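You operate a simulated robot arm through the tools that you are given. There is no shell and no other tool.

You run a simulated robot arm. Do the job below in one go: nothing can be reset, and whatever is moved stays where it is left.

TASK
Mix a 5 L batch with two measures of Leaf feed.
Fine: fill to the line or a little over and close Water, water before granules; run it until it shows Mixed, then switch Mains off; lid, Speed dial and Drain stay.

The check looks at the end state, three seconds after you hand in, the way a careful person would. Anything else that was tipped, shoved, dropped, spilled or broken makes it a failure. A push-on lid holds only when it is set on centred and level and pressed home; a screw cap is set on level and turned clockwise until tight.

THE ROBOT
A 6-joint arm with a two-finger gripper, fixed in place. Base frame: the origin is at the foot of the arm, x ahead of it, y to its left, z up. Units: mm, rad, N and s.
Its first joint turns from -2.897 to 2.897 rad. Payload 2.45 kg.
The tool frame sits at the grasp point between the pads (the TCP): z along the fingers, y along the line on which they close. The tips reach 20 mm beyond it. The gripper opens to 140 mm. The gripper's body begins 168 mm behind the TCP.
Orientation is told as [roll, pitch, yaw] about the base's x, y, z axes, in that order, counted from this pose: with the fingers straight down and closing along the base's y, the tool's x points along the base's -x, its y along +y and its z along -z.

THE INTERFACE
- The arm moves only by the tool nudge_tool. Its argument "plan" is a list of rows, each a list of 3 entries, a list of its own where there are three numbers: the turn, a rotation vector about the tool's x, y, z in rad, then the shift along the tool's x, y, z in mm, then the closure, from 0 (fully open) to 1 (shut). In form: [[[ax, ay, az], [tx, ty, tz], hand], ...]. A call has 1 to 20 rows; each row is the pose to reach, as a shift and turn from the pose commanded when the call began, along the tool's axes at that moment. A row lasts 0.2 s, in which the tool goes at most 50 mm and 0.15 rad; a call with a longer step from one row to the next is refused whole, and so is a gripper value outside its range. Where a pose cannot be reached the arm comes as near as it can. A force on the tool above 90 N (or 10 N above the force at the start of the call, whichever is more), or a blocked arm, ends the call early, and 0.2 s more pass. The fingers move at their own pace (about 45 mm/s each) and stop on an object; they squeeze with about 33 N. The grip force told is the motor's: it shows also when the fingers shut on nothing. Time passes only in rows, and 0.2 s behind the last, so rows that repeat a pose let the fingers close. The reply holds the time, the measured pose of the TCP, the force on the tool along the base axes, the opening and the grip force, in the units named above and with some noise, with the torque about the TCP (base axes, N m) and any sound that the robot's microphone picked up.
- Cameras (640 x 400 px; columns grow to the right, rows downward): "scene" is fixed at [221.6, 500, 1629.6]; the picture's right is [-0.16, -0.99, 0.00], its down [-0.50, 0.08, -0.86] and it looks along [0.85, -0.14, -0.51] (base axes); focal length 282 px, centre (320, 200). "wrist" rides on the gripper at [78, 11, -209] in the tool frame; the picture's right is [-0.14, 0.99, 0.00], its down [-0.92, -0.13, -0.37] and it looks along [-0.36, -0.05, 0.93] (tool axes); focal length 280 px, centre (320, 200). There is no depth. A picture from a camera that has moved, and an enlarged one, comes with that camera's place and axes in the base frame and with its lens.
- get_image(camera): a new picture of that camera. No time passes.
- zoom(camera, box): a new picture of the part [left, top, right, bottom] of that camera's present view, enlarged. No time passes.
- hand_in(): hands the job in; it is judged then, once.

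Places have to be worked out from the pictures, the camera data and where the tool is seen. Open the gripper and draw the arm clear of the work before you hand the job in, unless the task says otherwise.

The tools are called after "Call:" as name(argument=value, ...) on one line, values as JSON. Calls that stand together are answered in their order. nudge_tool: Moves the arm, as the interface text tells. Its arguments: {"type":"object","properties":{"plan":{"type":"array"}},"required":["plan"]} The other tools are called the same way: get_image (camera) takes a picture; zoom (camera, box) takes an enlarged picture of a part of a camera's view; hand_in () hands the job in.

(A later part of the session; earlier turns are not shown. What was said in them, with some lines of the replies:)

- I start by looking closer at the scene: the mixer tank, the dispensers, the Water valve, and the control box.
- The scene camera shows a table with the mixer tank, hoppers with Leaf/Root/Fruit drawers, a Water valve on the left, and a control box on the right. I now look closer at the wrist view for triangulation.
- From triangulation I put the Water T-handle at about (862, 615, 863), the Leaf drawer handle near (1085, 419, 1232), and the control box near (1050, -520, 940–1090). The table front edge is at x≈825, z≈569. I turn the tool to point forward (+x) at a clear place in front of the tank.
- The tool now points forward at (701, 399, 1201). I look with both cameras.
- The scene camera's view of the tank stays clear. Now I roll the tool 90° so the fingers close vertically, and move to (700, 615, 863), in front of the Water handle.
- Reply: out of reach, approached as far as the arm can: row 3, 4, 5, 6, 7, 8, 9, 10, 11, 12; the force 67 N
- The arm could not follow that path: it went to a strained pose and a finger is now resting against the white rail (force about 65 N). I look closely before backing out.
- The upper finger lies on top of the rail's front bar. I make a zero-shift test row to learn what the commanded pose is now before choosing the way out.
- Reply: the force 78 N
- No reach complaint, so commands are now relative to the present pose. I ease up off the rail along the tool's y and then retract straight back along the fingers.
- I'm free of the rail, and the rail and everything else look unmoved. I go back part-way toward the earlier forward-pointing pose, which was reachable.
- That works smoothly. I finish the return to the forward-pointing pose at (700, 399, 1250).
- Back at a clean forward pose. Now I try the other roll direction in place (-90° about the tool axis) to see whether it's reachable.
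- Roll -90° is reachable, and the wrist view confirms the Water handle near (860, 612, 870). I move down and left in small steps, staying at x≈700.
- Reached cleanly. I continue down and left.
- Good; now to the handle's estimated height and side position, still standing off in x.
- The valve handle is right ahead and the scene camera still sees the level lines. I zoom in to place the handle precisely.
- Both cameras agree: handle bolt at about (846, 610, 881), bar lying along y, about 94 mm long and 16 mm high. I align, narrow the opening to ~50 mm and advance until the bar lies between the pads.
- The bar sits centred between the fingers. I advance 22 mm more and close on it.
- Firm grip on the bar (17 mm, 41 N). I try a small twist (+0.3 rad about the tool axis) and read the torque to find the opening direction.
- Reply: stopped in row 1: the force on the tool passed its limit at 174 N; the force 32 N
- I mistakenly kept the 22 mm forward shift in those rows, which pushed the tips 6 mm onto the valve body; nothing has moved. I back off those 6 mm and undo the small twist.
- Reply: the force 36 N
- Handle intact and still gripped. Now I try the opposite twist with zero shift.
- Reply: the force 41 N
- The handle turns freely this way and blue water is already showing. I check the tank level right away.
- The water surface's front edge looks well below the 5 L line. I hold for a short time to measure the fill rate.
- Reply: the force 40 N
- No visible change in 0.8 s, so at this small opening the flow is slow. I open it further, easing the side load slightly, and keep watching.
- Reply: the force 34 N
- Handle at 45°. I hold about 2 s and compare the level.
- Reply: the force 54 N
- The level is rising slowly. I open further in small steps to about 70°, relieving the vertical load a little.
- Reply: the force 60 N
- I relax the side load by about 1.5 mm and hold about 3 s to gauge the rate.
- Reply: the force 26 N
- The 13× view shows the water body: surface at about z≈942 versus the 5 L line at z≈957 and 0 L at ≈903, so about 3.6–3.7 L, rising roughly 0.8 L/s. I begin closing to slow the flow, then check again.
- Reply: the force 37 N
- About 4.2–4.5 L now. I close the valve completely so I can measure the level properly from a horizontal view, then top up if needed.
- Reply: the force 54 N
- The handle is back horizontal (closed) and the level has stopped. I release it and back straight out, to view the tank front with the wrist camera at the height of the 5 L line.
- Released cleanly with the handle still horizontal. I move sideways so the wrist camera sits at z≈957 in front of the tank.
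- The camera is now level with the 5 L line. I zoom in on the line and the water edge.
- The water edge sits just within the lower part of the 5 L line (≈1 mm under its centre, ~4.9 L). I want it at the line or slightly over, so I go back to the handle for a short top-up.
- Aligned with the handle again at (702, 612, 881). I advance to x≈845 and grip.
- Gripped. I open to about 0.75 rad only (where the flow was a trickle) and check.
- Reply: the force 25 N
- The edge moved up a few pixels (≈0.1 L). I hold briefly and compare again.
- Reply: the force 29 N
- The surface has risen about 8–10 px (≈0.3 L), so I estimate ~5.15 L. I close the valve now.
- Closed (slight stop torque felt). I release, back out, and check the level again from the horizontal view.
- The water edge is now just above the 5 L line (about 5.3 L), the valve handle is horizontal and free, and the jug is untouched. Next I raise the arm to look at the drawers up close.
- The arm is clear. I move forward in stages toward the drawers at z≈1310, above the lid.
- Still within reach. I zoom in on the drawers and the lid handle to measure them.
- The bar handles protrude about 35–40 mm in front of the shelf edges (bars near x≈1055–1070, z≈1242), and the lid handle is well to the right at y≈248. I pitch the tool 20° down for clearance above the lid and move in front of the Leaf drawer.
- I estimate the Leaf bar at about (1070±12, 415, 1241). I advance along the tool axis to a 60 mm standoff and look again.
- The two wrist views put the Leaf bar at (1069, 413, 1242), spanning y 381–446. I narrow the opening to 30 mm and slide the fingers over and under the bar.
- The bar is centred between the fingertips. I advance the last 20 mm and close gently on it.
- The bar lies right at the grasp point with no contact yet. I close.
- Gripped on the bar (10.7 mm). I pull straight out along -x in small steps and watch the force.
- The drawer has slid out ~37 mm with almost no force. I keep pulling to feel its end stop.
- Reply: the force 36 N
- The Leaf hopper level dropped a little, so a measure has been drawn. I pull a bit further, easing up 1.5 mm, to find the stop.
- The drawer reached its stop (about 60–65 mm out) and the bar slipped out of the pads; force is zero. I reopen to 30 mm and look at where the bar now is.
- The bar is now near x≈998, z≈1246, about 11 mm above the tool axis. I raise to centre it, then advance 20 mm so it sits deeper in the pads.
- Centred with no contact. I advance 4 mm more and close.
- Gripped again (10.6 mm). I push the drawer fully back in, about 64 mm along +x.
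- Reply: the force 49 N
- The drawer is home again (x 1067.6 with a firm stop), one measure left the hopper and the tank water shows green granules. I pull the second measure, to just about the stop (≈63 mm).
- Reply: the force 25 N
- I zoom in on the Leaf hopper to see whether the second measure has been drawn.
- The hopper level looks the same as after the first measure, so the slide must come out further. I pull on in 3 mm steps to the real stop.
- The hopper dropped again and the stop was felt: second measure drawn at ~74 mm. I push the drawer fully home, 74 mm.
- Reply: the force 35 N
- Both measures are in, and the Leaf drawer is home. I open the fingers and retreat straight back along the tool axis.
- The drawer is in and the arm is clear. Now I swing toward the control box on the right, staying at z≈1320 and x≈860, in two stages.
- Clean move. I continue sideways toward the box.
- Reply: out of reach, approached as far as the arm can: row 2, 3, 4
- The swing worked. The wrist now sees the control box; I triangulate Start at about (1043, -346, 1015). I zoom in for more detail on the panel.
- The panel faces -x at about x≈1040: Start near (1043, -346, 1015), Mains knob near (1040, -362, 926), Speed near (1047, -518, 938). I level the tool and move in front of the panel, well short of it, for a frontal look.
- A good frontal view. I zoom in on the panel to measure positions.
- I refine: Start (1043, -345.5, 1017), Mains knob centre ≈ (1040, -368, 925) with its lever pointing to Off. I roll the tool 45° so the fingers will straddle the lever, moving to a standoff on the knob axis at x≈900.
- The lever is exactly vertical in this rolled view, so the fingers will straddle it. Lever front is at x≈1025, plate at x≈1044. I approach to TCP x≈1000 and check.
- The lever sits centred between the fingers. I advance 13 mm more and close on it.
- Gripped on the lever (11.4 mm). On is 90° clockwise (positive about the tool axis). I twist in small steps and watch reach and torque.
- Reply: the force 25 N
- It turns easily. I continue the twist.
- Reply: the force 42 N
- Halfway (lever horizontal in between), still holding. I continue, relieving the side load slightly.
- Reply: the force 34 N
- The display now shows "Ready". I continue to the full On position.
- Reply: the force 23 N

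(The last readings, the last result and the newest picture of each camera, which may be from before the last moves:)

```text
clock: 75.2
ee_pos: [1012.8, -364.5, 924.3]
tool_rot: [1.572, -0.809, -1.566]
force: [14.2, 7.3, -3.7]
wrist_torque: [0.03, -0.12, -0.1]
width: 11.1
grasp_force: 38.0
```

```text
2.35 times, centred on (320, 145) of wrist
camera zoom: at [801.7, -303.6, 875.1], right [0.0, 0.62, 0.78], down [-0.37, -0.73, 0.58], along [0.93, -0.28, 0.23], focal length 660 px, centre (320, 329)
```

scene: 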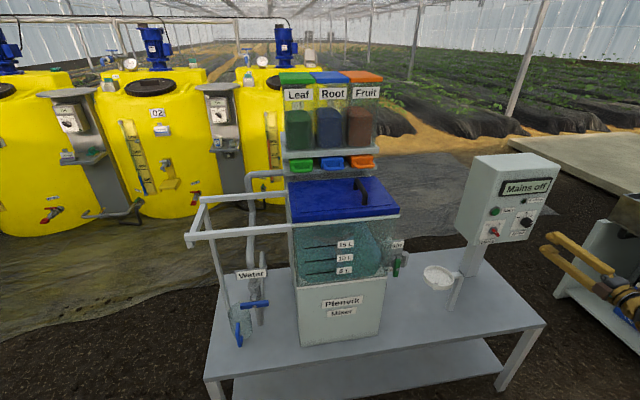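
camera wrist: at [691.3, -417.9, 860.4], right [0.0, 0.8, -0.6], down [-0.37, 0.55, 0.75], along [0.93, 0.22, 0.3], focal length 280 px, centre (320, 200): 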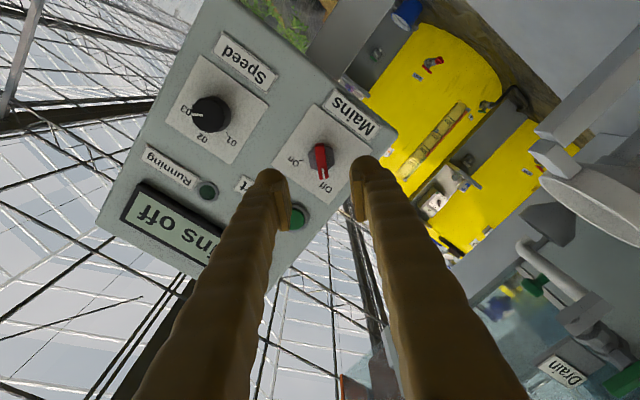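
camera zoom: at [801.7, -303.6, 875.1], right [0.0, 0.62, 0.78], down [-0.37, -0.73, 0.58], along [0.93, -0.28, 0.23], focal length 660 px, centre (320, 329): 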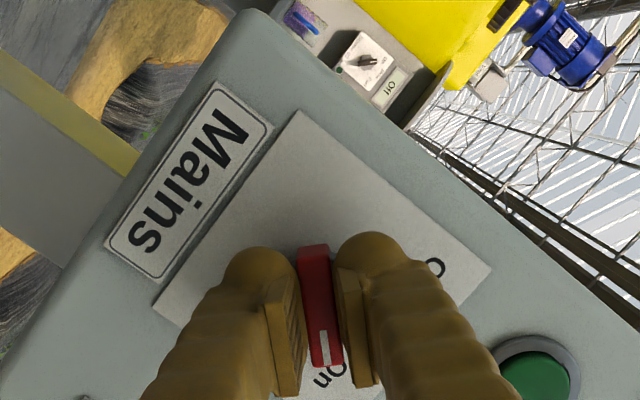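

Lever is on "On" and the display says "Ready". I release it, back off, and move up in front of Start with the fingers closed.

Call:
nudge_tool(plan=[[[0, 0, 0], [0, 0, 0], 0.74], [[0, 0, 0], [0, 0, 0], 0.74], [[0, 0, 0], [0, 0, 0], 0.74], [[0, 0, 0], [0, 0, -25], 0.74], [[0, 0, 0], [0, 0, -50], 0.74], [[0, 0, 0], [-18, 26, -50], 0.9], [[0, 0, 0], [-36, 52, -50], 1.0], [[0, 0, 0], [-54.2, 77.9, -50], 1.0], [[0, 0, 0], [-54.2, 77.9, -50], 1.0]])

Call:
get_image(camera="wrist")

Call:
zoom(camera="scene", box=[450, 150, 610, 250])

```text
clock: 77.2
ee_pos: [962.7, -345.6, 1017.4]
tool_rot: [1.569, -0.809, -1.565]
force: [-0.6, 0.3, 0.3]
wrist_torque: [0.02, 0.02, 0.02]
width: 0.0
grasp_force: 29.7
```

```text
taken
camera wrist: at [751.1, -284.7, 968.3], right [0.0, 0.62, 0.78], down [-0.36, -0.73, 0.58], along [0.93, -0.28, 0.23], focal length 280 px, centre (320, 200)
```

wrist: 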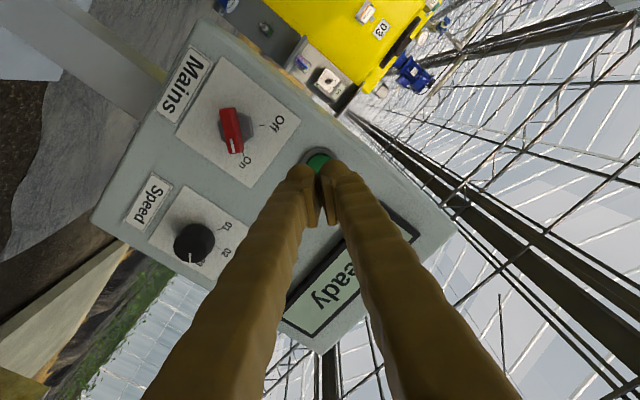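

```text
4.00 times, centred on (530, 200) of scene
camera zoom: at [221.6, 500.0, 1629.6], right [-0.16, -0.99, 0.0], down [-0.5, 0.08, -0.86], along [0.85, -0.14, -0.51], focal length 1129 px, centre (-520, 200)
```

zoom: 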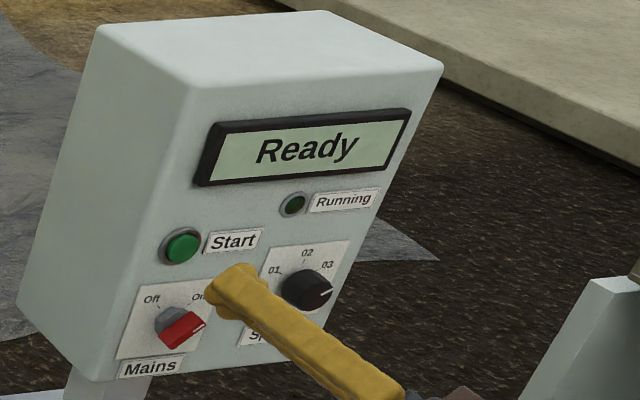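

Mains lever reads On; the closed fingers are on the Start axis. I advance to about 20 mm from the button and check alignment.

Call:
nudge_tool(plan=[[[0, 0, 0], [0, 0, 15], 1.0], [[0, 0, 0], [0, 0, 30], 1.0], [[0, 0, 0], [0, 0, 38], 1.0]])

Call:
zoom(camera="wrist", box=[240, 100, 400, 220])

Call:
zoom(camera="scene", box=[450, 180, 540, 240])

```text
clock: 78.0
ee_pos: [999.8, -344.2, 1016.2]
tool_rot: [1.571, -0.808, -1.565]
force: [-0.5, -0.7, 1.0]
wrist_torque: [-0.01, -0.02, 0.0]
width: 0.0
grasp_force: 29.8
```

```text
3.33 times, centred on (320, 160) of wrist
camera zoom: at [789.5, -284.1, 968.0], right [0.0, 0.62, 0.78], down [-0.36, -0.73, 0.58], along [0.93, -0.28, 0.23], focal length 935 px, centre (320, 333)
```

zoom: 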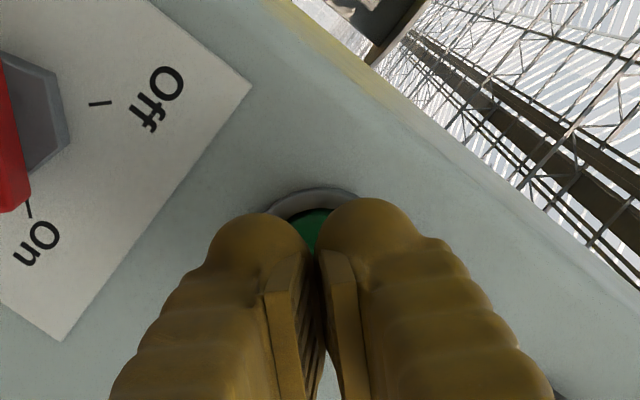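

```text
6.67 times, centred on (495, 210) of scene
camera zoom: at [221.6, 500.0, 1629.6], right [-0.16, -0.99, 0.0], down [-0.5, 0.08, -0.86], along [0.85, -0.14, -0.51], focal length 1882 px, centre (-847, 133)
```

zoom: 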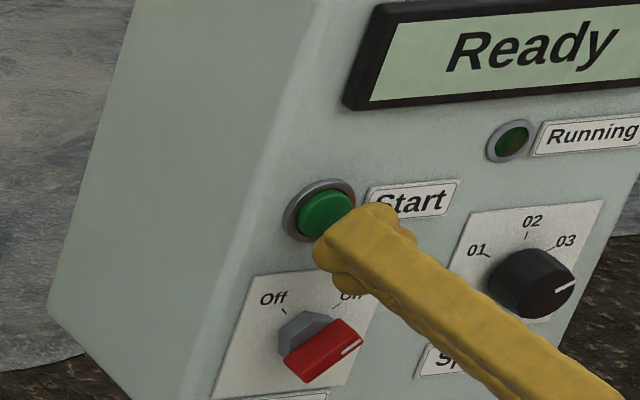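

Aligned on the button. I press in slowly, with the force limit as the backstop.

Call:
nudge_tool(plan=[[[0, 0, 0], [0, 0, 6], 1.0], [[0, 0, 0], [0, 0, 10], 1.0], [[0, 0, 0], [0, 0, 13], 1.0], [[0, 0, 0], [0, 0, 16], 1.0], [[0, 0, 0], [0, 0, 19], 1.0]])

Call:
zoom(camera="scene", box=[450, 150, 610, 250])

```text
clock: 79.2
ee_pos: [1019.1, -346.4, 1016.2]
tool_rot: [1.57, -0.809, -1.565]
force: [0.5, -0.6, -0.2]
wrist_torque: [0.01, -0.01, 0.01]
width: 0.0
grasp_force: 29.3
```

```text
4.00 times, centred on (530, 200) of scene
camera zoom: at [221.6, 500.0, 1629.6], right [-0.16, -0.99, 0.0], down [-0.5, 0.08, -0.86], along [0.85, -0.14, -0.51], focal length 1129 px, centre (-520, 200)
```

zoom: 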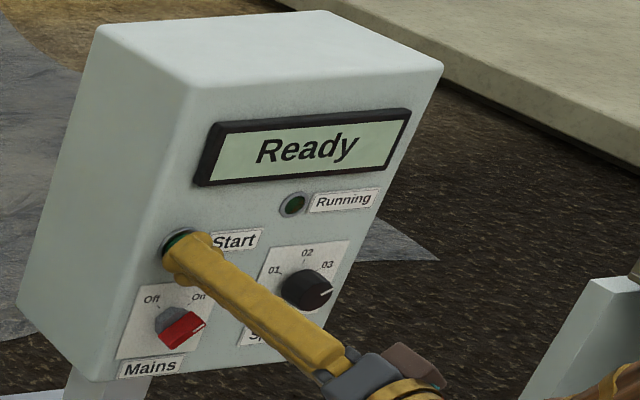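

No contact yet at x=1019. I creep forward further in small steps.

Call:
nudge_tool(plan=[[[0, 0, 0], [0, 0, 2.5], 1.0], [[0, 0, 0], [0, 0, 5], 1.0], [[0, 0, 0], [0, 0, 7], 1.0]])

Call:
zoom(camera="scene", box=[450, 150, 610, 250])

```text
clock: 80.0
ee_pos: [1025.1, -343.7, 1017.1]
tool_rot: [1.572, -0.808, -1.565]
force: [-10.0, -0.1, 0.1]
wrist_torque: [-0.01, 0.0, -0.04]
width: 6.2
grasp_force: 29.6
heard: click
```

```text
4.00 times, centred on (530, 200) of scene
camera zoom: at [221.6, 500.0, 1629.6], right [-0.16, -0.99, 0.0], down [-0.5, 0.08, -0.86], along [0.85, -0.14, -0.51], focal length 1129 px, centre (-520, 200)
```

zoom: 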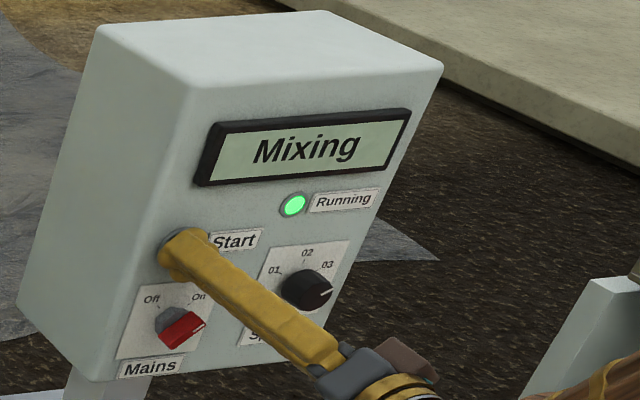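

A click was heard, the display shows "Mixing" and Running is lit. I back off the button and move to the standoff in front of the Mains lever, opening the fingers, while it mixes.

Call:
nudge_tool(plan=[[[0, 0, 0], [0, 0, -20], 1.0], [[0, 0, 0], [0, 0, -45], 1.0], [[0, 0, 0], [0, 0, -63], 1.0], [[0, 0, 0], [17.6, -26.5, -63], 0.9], [[0, 0, 0], [35.1, -53, -63], 0.8], [[0, 0, 0], [52.7, -79.6, -63], 0.74], [[0, 0, 0], [52.7, -79.6, -63], 0.74]])

Call:
zoom(camera="scene", box=[450, 150, 610, 250])

Call:
zoom(camera="wrist", box=[240, 80, 400, 230])

Call:
zoom(camera="scene", box=[280, 215, 408, 300])

```text
clock: 81.6
ee_pos: [962.4, -366.9, 923.0]
tool_rot: [1.571, -0.809, -1.566]
force: [-0.4, -0.1, -0.2]
wrist_torque: [-0.01, 0.01, -0.01]
width: 36.5
grasp_force: 0.0
```

```text
4.00 times, centred on (530, 200) of scene
camera zoom: at [221.6, 500.0, 1629.6], right [-0.16, -0.99, 0.0], down [-0.5, 0.08, -0.86], along [0.85, -0.14, -0.51], focal length 1129 px, centre (-520, 200)
```

zoom: 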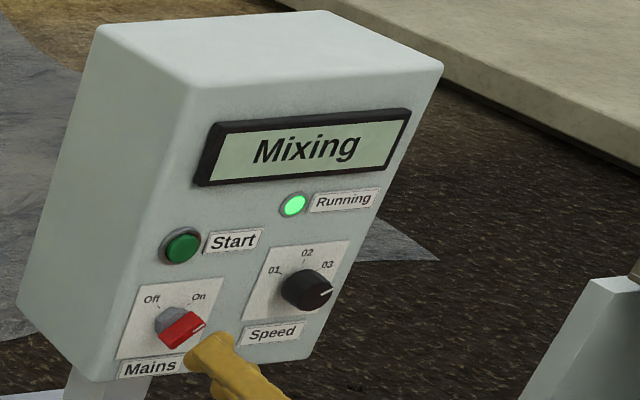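

```text
2.67 times, centred on (320, 155) of wrist
camera zoom: at [753.0, -306.3, 873.8], right [0.0, 0.62, 0.78], down [-0.36, -0.73, 0.58], along [0.93, -0.28, 0.23], focal length 748 px, centre (320, 320)
```

zoom: 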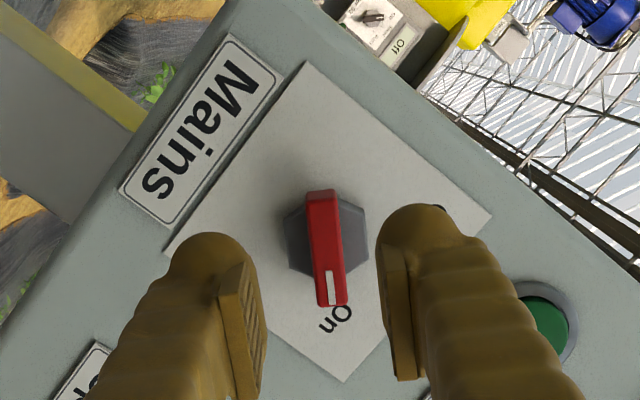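

```text
4.71 times, centred on (344, 258) of scene
camera zoom: at [221.6, 500.0, 1629.6], right [-0.16, -0.99, 0.0], down [-0.5, 0.08, -0.86], along [0.85, -0.14, -0.51], focal length 1328 px, centre (207, -71)
```

zoom: 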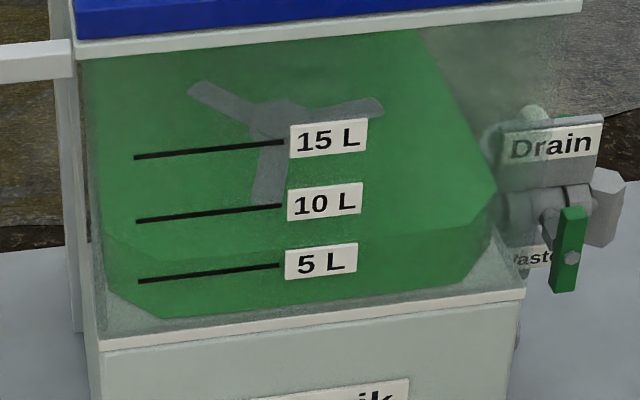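

It's mixing (blades turning, water green). I hold position with the small alignment correction and wait.

Call:
nudge_tool(plan=[[[0, 0, 0], [0.7, 2.6, 0], 0.74], [[0, 0, 0], [0.7, 2.6, 0], 0.74], [[0, 0, 0], [0.7, 2.6, 0], 0.74], [[0, 0, 0], [0.7, 2.6, 0], 0.74], [[0, 0, 0], [0.7, 2.6, 0], 0.74], [[0, 0, 0], [0.7, 2.6, 0], 0.74], [[0, 0, 0], [0.7, 2.6, 0], 0.74], [[0, 0, 0], [0.7, 2.6, 0], 0.74], [[0, 0, 0], [0.7, 2.6, 0], 0.74], [[0, 0, 0], [0.7, 2.6, 0], 0.74], [[0, 0, 0], [0.7, 2.6, 0], 0.74], [[0, 0, 0], [0.7, 2.6, 0], 0.74], [[0, 0, 0], [0.7, 2.6, 0], 0.74], [[0, 0, 0], [0.7, 2.6, 0], 0.74], [[0, 0, 0], [0.7, 2.6, 0], 0.74], [[0, 0, 0], [0.7, 2.6, 0], 0.74], [[0, 0, 0], [0.7, 2.6, 0], 0.74], [[0, 0, 0], [0.7, 2.6, 0], 0.74], [[0, 0, 0], [0.7, 2.6, 0], 0.74], [[0, 0, 0], [0.7, 2.6, 0], 0.74]])

Call:
zoom(camera="scene", box=[450, 150, 610, 250])

```text
clock: 85.8
ee_pos: [962.6, -363.2, 924.8]
tool_rot: [1.571, -0.81, -1.565]
force: [-1.6, -0.6, -0.4]
wrist_torque: [0.01, -0.02, 0.01]
width: 36.7
grasp_force: 0.1
```

```text
4.00 times, centred on (530, 200) of scene
camera zoom: at [221.6, 500.0, 1629.6], right [-0.16, -0.99, 0.0], down [-0.5, 0.08, -0.86], along [0.85, -0.14, -0.51], focal length 1129 px, centre (-520, 200)
```

zoom: 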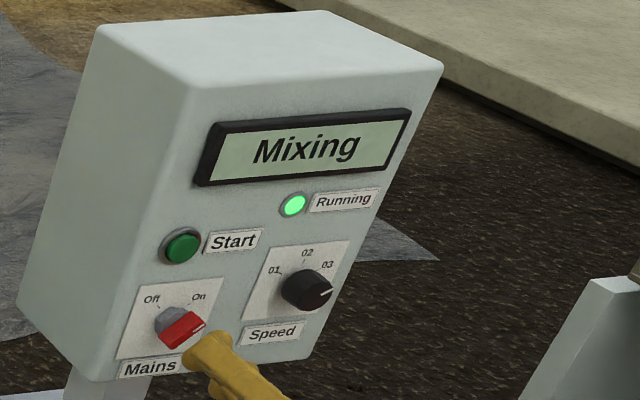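

Still "Mixing". I wait another 4 s in place.

Call:
nudge_tool(plan=[[[0, 0, 0], [0, 0, 0], 0.74], [[0, 0, 0], [0, 0, 0], 0.74], [[0, 0, 0], [0, 0, 0], 0.74], [[0, 0, 0], [0, 0, 0], 0.74], [[0, 0, 0], [0, 0, 0], 0.74], [[0, 0, 0], [0, 0, 0], 0.74], [[0, 0, 0], [0, 0, 0], 0.74], [[0, 0, 0], [0, 0, 0], 0.74], [[0, 0, 0], [0, 0, 0], 0.74], [[0, 0, 0], [0, 0, 0], 0.74], [[0, 0, 0], [0, 0, 0], 0.74], [[0, 0, 0], [0, 0, 0], 0.74], [[0, 0, 0], [0, 0, 0], 0.74], [[0, 0, 0], [0, 0, 0], 0.74], [[0, 0, 0], [0, 0, 0], 0.74], [[0, 0, 0], [0, 0, 0], 0.74], [[0, 0, 0], [0, 0, 0], 0.74], [[0, 0, 0], [0, 0, 0], 0.74], [[0, 0, 0], [0, 0, 0], 0.74], [[0, 0, 0], [0, 0, 0], 0.74]])

Call:
zoom(camera="scene", box=[450, 150, 610, 250])

```text
clock: 90.0
ee_pos: [963.0, -363.4, 924.8]
tool_rot: [1.571, -0.81, -1.566]
force: [0.0, -0.1, -0.2]
wrist_torque: [-0.01, 0.01, -0.03]
width: 36.1
grasp_force: 0.1
```

```text
4.00 times, centred on (530, 200) of scene
camera zoom: at [221.6, 500.0, 1629.6], right [-0.16, -0.99, 0.0], down [-0.5, 0.08, -0.86], along [0.85, -0.14, -0.51], focal length 1129 px, centre (-520, 200)
```

zoom: 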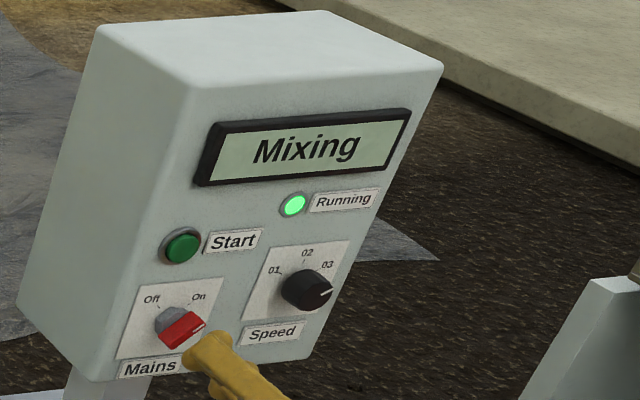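

Still "Mixing". I keep waiting.

Call:
nudge_tool(plan=[[[0, 0, 0], [0, 0, 0], 0.74], [[0, 0, 0], [0, 0, 0], 0.74], [[0, 0, 0], [0, 0, 0], 0.74], [[0, 0, 0], [0, 0, 0], 0.74], [[0, 0, 0], [0, 0, 0], 0.74], [[0, 0, 0], [0, 0, 0], 0.74], [[0, 0, 0], [0, 0, 0], 0.74], [[0, 0, 0], [0, 0, 0], 0.74], [[0, 0, 0], [0, 0, 0], 0.74], [[0, 0, 0], [0, 0, 0], 0.74], [[0, 0, 0], [0, 0, 0], 0.74], [[0, 0, 0], [0, 0, 0], 0.74], [[0, 0, 0], [0, 0, 0], 0.74], [[0, 0, 0], [0, 0, 0], 0.74], [[0, 0, 0], [0, 0, 0], 0.74], [[0, 0, 0], [0, 0, 0], 0.74], [[0, 0, 0], [0, 0, 0], 0.74], [[0, 0, 0], [0, 0, 0], 0.74], [[0, 0, 0], [0, 0, 0], 0.74], [[0, 0, 0], [0, 0, 0], 0.74]])

Call:
zoom(camera="scene", box=[450, 150, 610, 250])

```text
clock: 94.2
ee_pos: [964.4, -363.5, 924.8]
tool_rot: [1.571, -0.812, -1.566]
force: [-0.6, 0.2, 0.0]
wrist_torque: [-0.02, 0.01, 0.03]
width: 36.5
grasp_force: 0.0
```

```text
4.00 times, centred on (530, 200) of scene
camera zoom: at [221.6, 500.0, 1629.6], right [-0.16, -0.99, 0.0], down [-0.5, 0.08, -0.86], along [0.85, -0.14, -0.51], focal length 1129 px, centre (-520, 200)
```

zoom: 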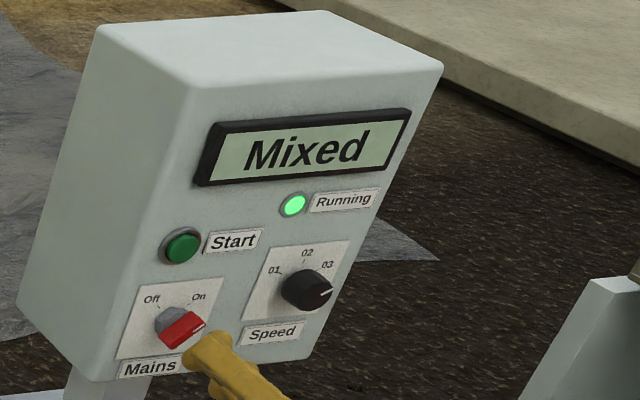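

The display shows "Mixed". I advance onto the lever and grip it to switch Mains off.

Call:
nudge_tool(plan=[[[0, 0, 0], [0, 0, 20], 0.74], [[0, 0, 0], [0, 0, 38], 0.74], [[0, 0, 0], [0, 0, 47.5], 0.74], [[0, 0, 0], [0, 0, 47.5], 0.95], [[0, 0, 0], [0, 0, 47.5], 1.0], [[0, 0, 0], [0, 0, 47.5], 1.0]])

Call:
zoom(camera="wrist", box=[240, 80, 400, 230])

```text
clock: 95.6
ee_pos: [1009.9, -363.8, 922.9]
tool_rot: [1.569, -0.808, -1.566]
force: [7.4, -6.0, -6.3]
wrist_torque: [0.01, 0.08, -0.07]
width: 11.3
grasp_force: 33.7
```

```text
2.67 times, centred on (320, 155) of wrist
camera zoom: at [800.2, -303.4, 875.1], right [0.0, 0.62, 0.78], down [-0.36, -0.73, 0.58], along [0.93, -0.28, 0.23], focal length 748 px, centre (320, 320)
```

zoom: 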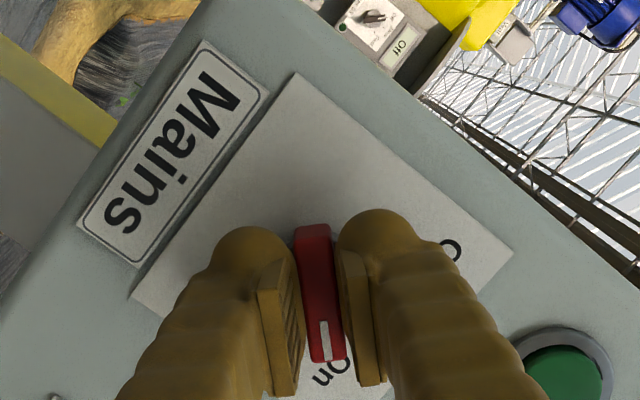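

The lever is gripped. I twist it back counterclockwise toward Off, first part.

Call:
nudge_tool(plan=[[[0, 0, -0.13], [0, 0, 0], 1.0], [[0, 0, -0.26], [0, 0, 0], 1.0], [[0, 0, -0.39], [0, 0, 0], 1.0], [[0, 0, -0.52], [0, 0, 0], 1.0], [[0, 0, -0.65], [0, 0, 0], 1.0], [[0, 0, -0.78], [0, 0, 0], 1.0]])

Call:
zoom(camera="scene", box=[450, 150, 610, 250])

```text
clock: 97.0
ee_pos: [1009.7, -364.7, 924.1]
tool_rot: [-1.501, -1.551, 1.504]
force: [14.9, -35.4, -23.8]
wrist_torque: [0.09, 0.35, -0.3]
width: 10.9
grasp_force: 37.8
```

```text
4.00 times, centred on (530, 200) of scene
camera zoom: at [221.6, 500.0, 1629.6], right [-0.16, -0.99, 0.0], down [-0.5, 0.08, -0.86], along [0.85, -0.14, -0.51], focal length 1129 px, centre (-520, 200)
```

zoom: 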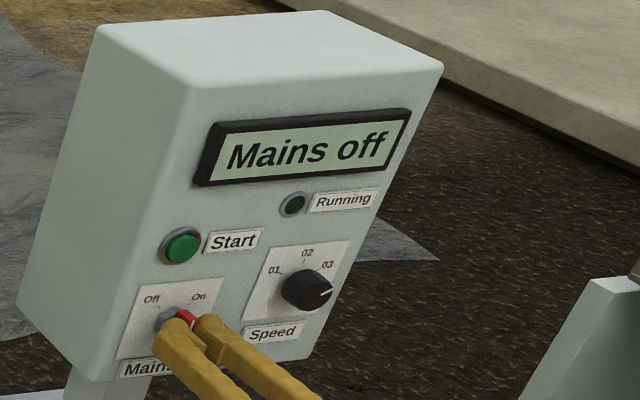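

"Mains off" and Running is out. I complete the turn to the full Off position, easing the side load.

Call:
nudge_tool(plan=[[[0, 0, -0.13], [1, -1.5, 0], 1.0], [[0, 0, -0.26], [1, -1.5, 0], 1.0], [[0, 0, -0.39], [1, -1.5, 0], 1.0], [[0, 0, -0.52], [1, -1.5, 0], 1.0], [[0, 0, -0.65], [1, -1.5, 0], 1.0], [[0, 0, -0.77], [1, -1.5, 0], 1.0]])

Call:
zoom(camera="wrist", box=[240, 80, 400, 230])

Call:
zoom(camera="scene", box=[450, 150, 610, 250])

```text
clock: 98.4
ee_pos: [1011.0, -366.4, 924.0]
tool_rot: [-1.569, -0.78, 1.576]
force: [-8.0, -31.3, -4.4]
wrist_torque: [0.12, 0.06, -0.37]
width: 11.2
grasp_force: 38.4
```

```text
2.67 times, centred on (320, 155) of wrist
camera zoom: at [800.4, -415.1, 861.5], right [0.0, 0.79, -0.61], down [-0.37, 0.56, 0.74], along [0.93, 0.23, 0.29], focal length 748 px, centre (320, 320)
```

zoom: 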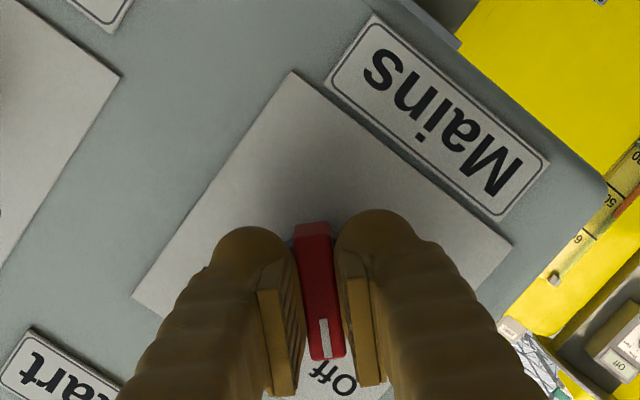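

```text
4.00 times, centred on (530, 200) of scene
camera zoom: at [221.6, 500.0, 1629.6], right [-0.16, -0.99, 0.0], down [-0.5, 0.08, -0.86], along [0.85, -0.14, -0.51], focal length 1129 px, centre (-520, 200)
```

zoom: 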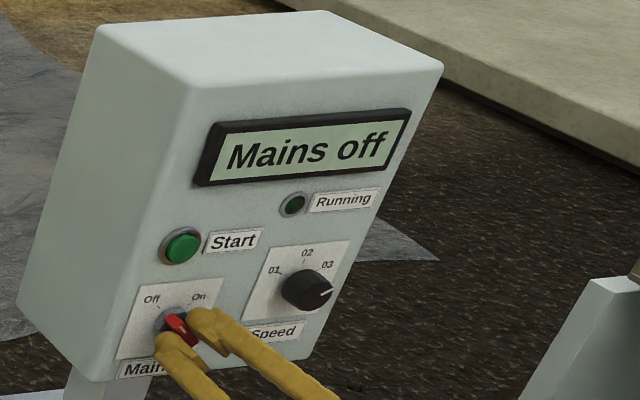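

Lever points at Off and the display reads "Mains off". I release, back straight out, and draw the arm clear of the work.

Call:
nudge_tool(plan=[[[0, 0, 0], [0, 0, 0], 0.74], [[0, 0, 0], [0, 0, 0], 0.74], [[0, 0, 0], [0, 0, 0], 0.74], [[0, 0, 0], [0, 0, -25], 0.74], [[0, 0, 0], [0, 0, -60], 0.7], [[0, 0, 0], [0, 0, -100], 0.5], [[0, 0, 0], [0, 0, -145], 0.3], [[0, 0, 0], [0, 0, -185], 0.2]])

Call:
get_image(camera="scene")

Call:
get_image(camera="wrist")

```text
clock: 100.2
ee_pos: [824.6, -366.7, 923.6]
tool_rot: [-1.57, -0.784, 1.577]
force: [-0.3, 0.9, 0.2]
wrist_torque: [-0.01, 0.03, 0.02]
width: 110.1
grasp_force: 0.0
```

```text
taken
```

scene: 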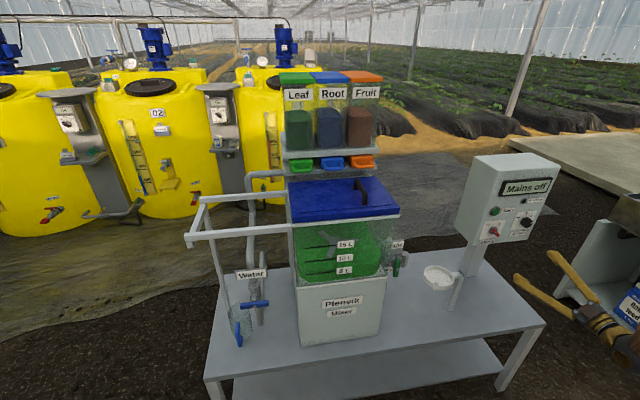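

```text
taken
camera wrist: at [615.2, -416.1, 861.2], right [0.0, 0.8, -0.61], down [-0.37, 0.56, 0.74], along [0.93, 0.23, 0.29], focal length 280 px, centre (320, 200)
```

wrist: 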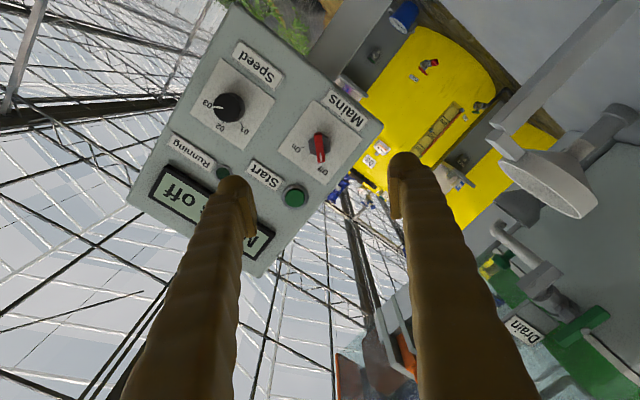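

Everything looks in place. I draw the arm a bit further back, open fully, and make a last check of the valve, drawers, lid and tank.

Call:
nudge_tool(plan=[[[0, 0, 0], [0, 0, -35], 0], [[0, 0, 0], [0, 0, -70], 0], [[0, 0, 0], [0, 0, -95], 0], [[0, 0, 0], [0, 0, -95], 0], [[0, 0, 0], [0, 0, -95], 0]])

Call:
zoom(camera="scene", box=[180, 170, 420, 350])

Call:
zoom(camera="scene", box=[260, 60, 420, 180])

Call:
zoom(camera="scene", box=[450, 150, 610, 250])

Call:
zoom(camera="scene", box=[205, 260, 301, 340])

```text
clock: 101.4
ee_pos: [728.4, -368.5, 923.4]
tool_rot: [-1.572, -0.782, 1.575]
force: [0.4, 0.2, -0.2]
wrist_torque: [-0.01, -0.03, -0.03]
width: 139.9
grasp_force: 0.1
```

```text
2.22 times, centred on (300, 260) of scene
camera zoom: at [221.6, 500.0, 1629.6], right [-0.16, -0.99, 0.0], down [-0.5, 0.08, -0.86], along [0.85, -0.14, -0.51], focal length 627 px, centre (364, 67)
```

zoom: 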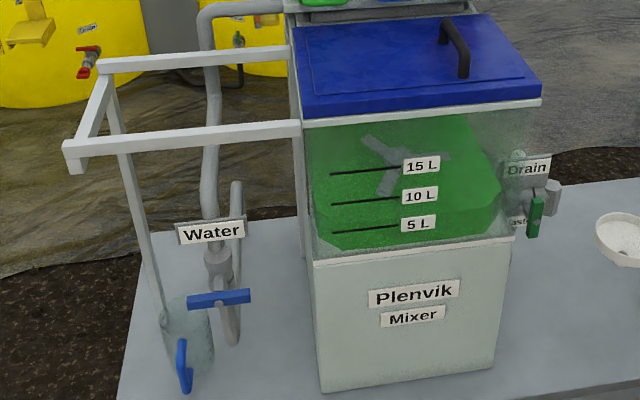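

```text
3.33 times, centred on (340, 120) of scene
camera zoom: at [221.6, 500.0, 1629.6], right [-0.16, -0.99, 0.0], down [-0.5, 0.08, -0.86], along [0.85, -0.14, -0.51], focal length 941 px, centre (253, 467)
```

zoom: 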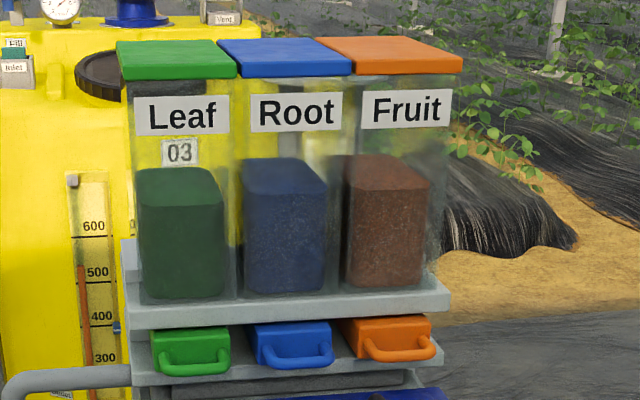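

```text
4.00 times, centred on (530, 200) of scene
camera zoom: at [221.6, 500.0, 1629.6], right [-0.16, -0.99, 0.0], down [-0.5, 0.08, -0.86], along [0.85, -0.14, -0.51], focal length 1129 px, centre (-520, 200)
```

zoom: 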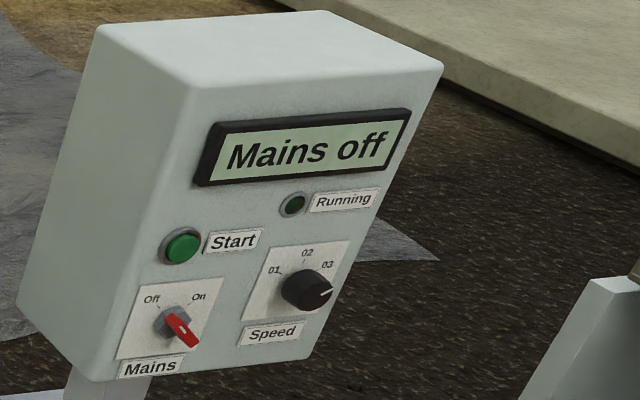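

```text
5.00 times, centred on (253, 300) of scene
camera zoom: at [221.6, 500.0, 1629.6], right [-0.16, -0.99, 0.0], down [-0.5, 0.08, -0.86], along [0.85, -0.14, -0.51], focal length 1411 px, centre (655, -300)
```

zoom: 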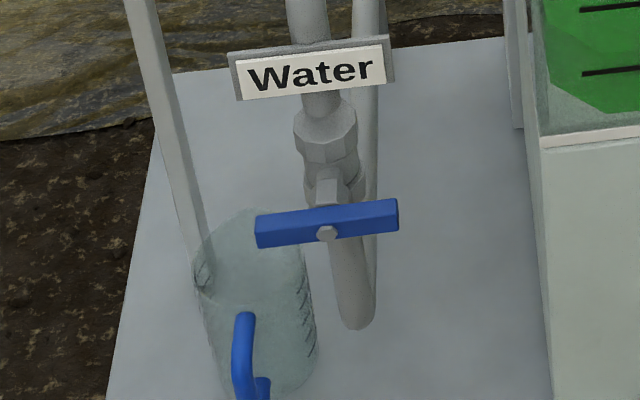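

The water is just over the 5 L line and the Water handle is closed. Two Leaf measures are in, all drawers are shut, and the batch reached "Mixed" before Mains went off. Lid, Speed dial, Drain, jug and dish are where they were, and the arm is clear with the gripper open, so I hand in.

Call:
hand_in()

```text
The job is handed in.
```

The 5 L batch with two measures of Leaf feed is mixed and handed in. The display showed "Mixed" before I switched Mains off.

- **Water:** the level sits just over the 5 L line. I estimate about 5.3 L from the camera views. The Water valve is closed.
- **Leaf feed:** I pulled the drawer twice, after the water was in, and the hopper level dropped each time. The drop on the first pull looked slightly larger than on the second, but I took each pull as one measure. The drawer is fully shut.
- **Left alone:** the lid, Speed dial, Drain, jug and dish were not touched and look the same as at the start.
- **Contacts along the way:** early on, a move went out of the arm's reach and a finger pressed on the white rail with about 65–80 N. Later, while gripping the Water handle, I pushed too far and the fingertips hit the valve body, peaking at 174 N. I saw no movement or damage from either.

The gripper is open and the arm is drawn back clear of the work.
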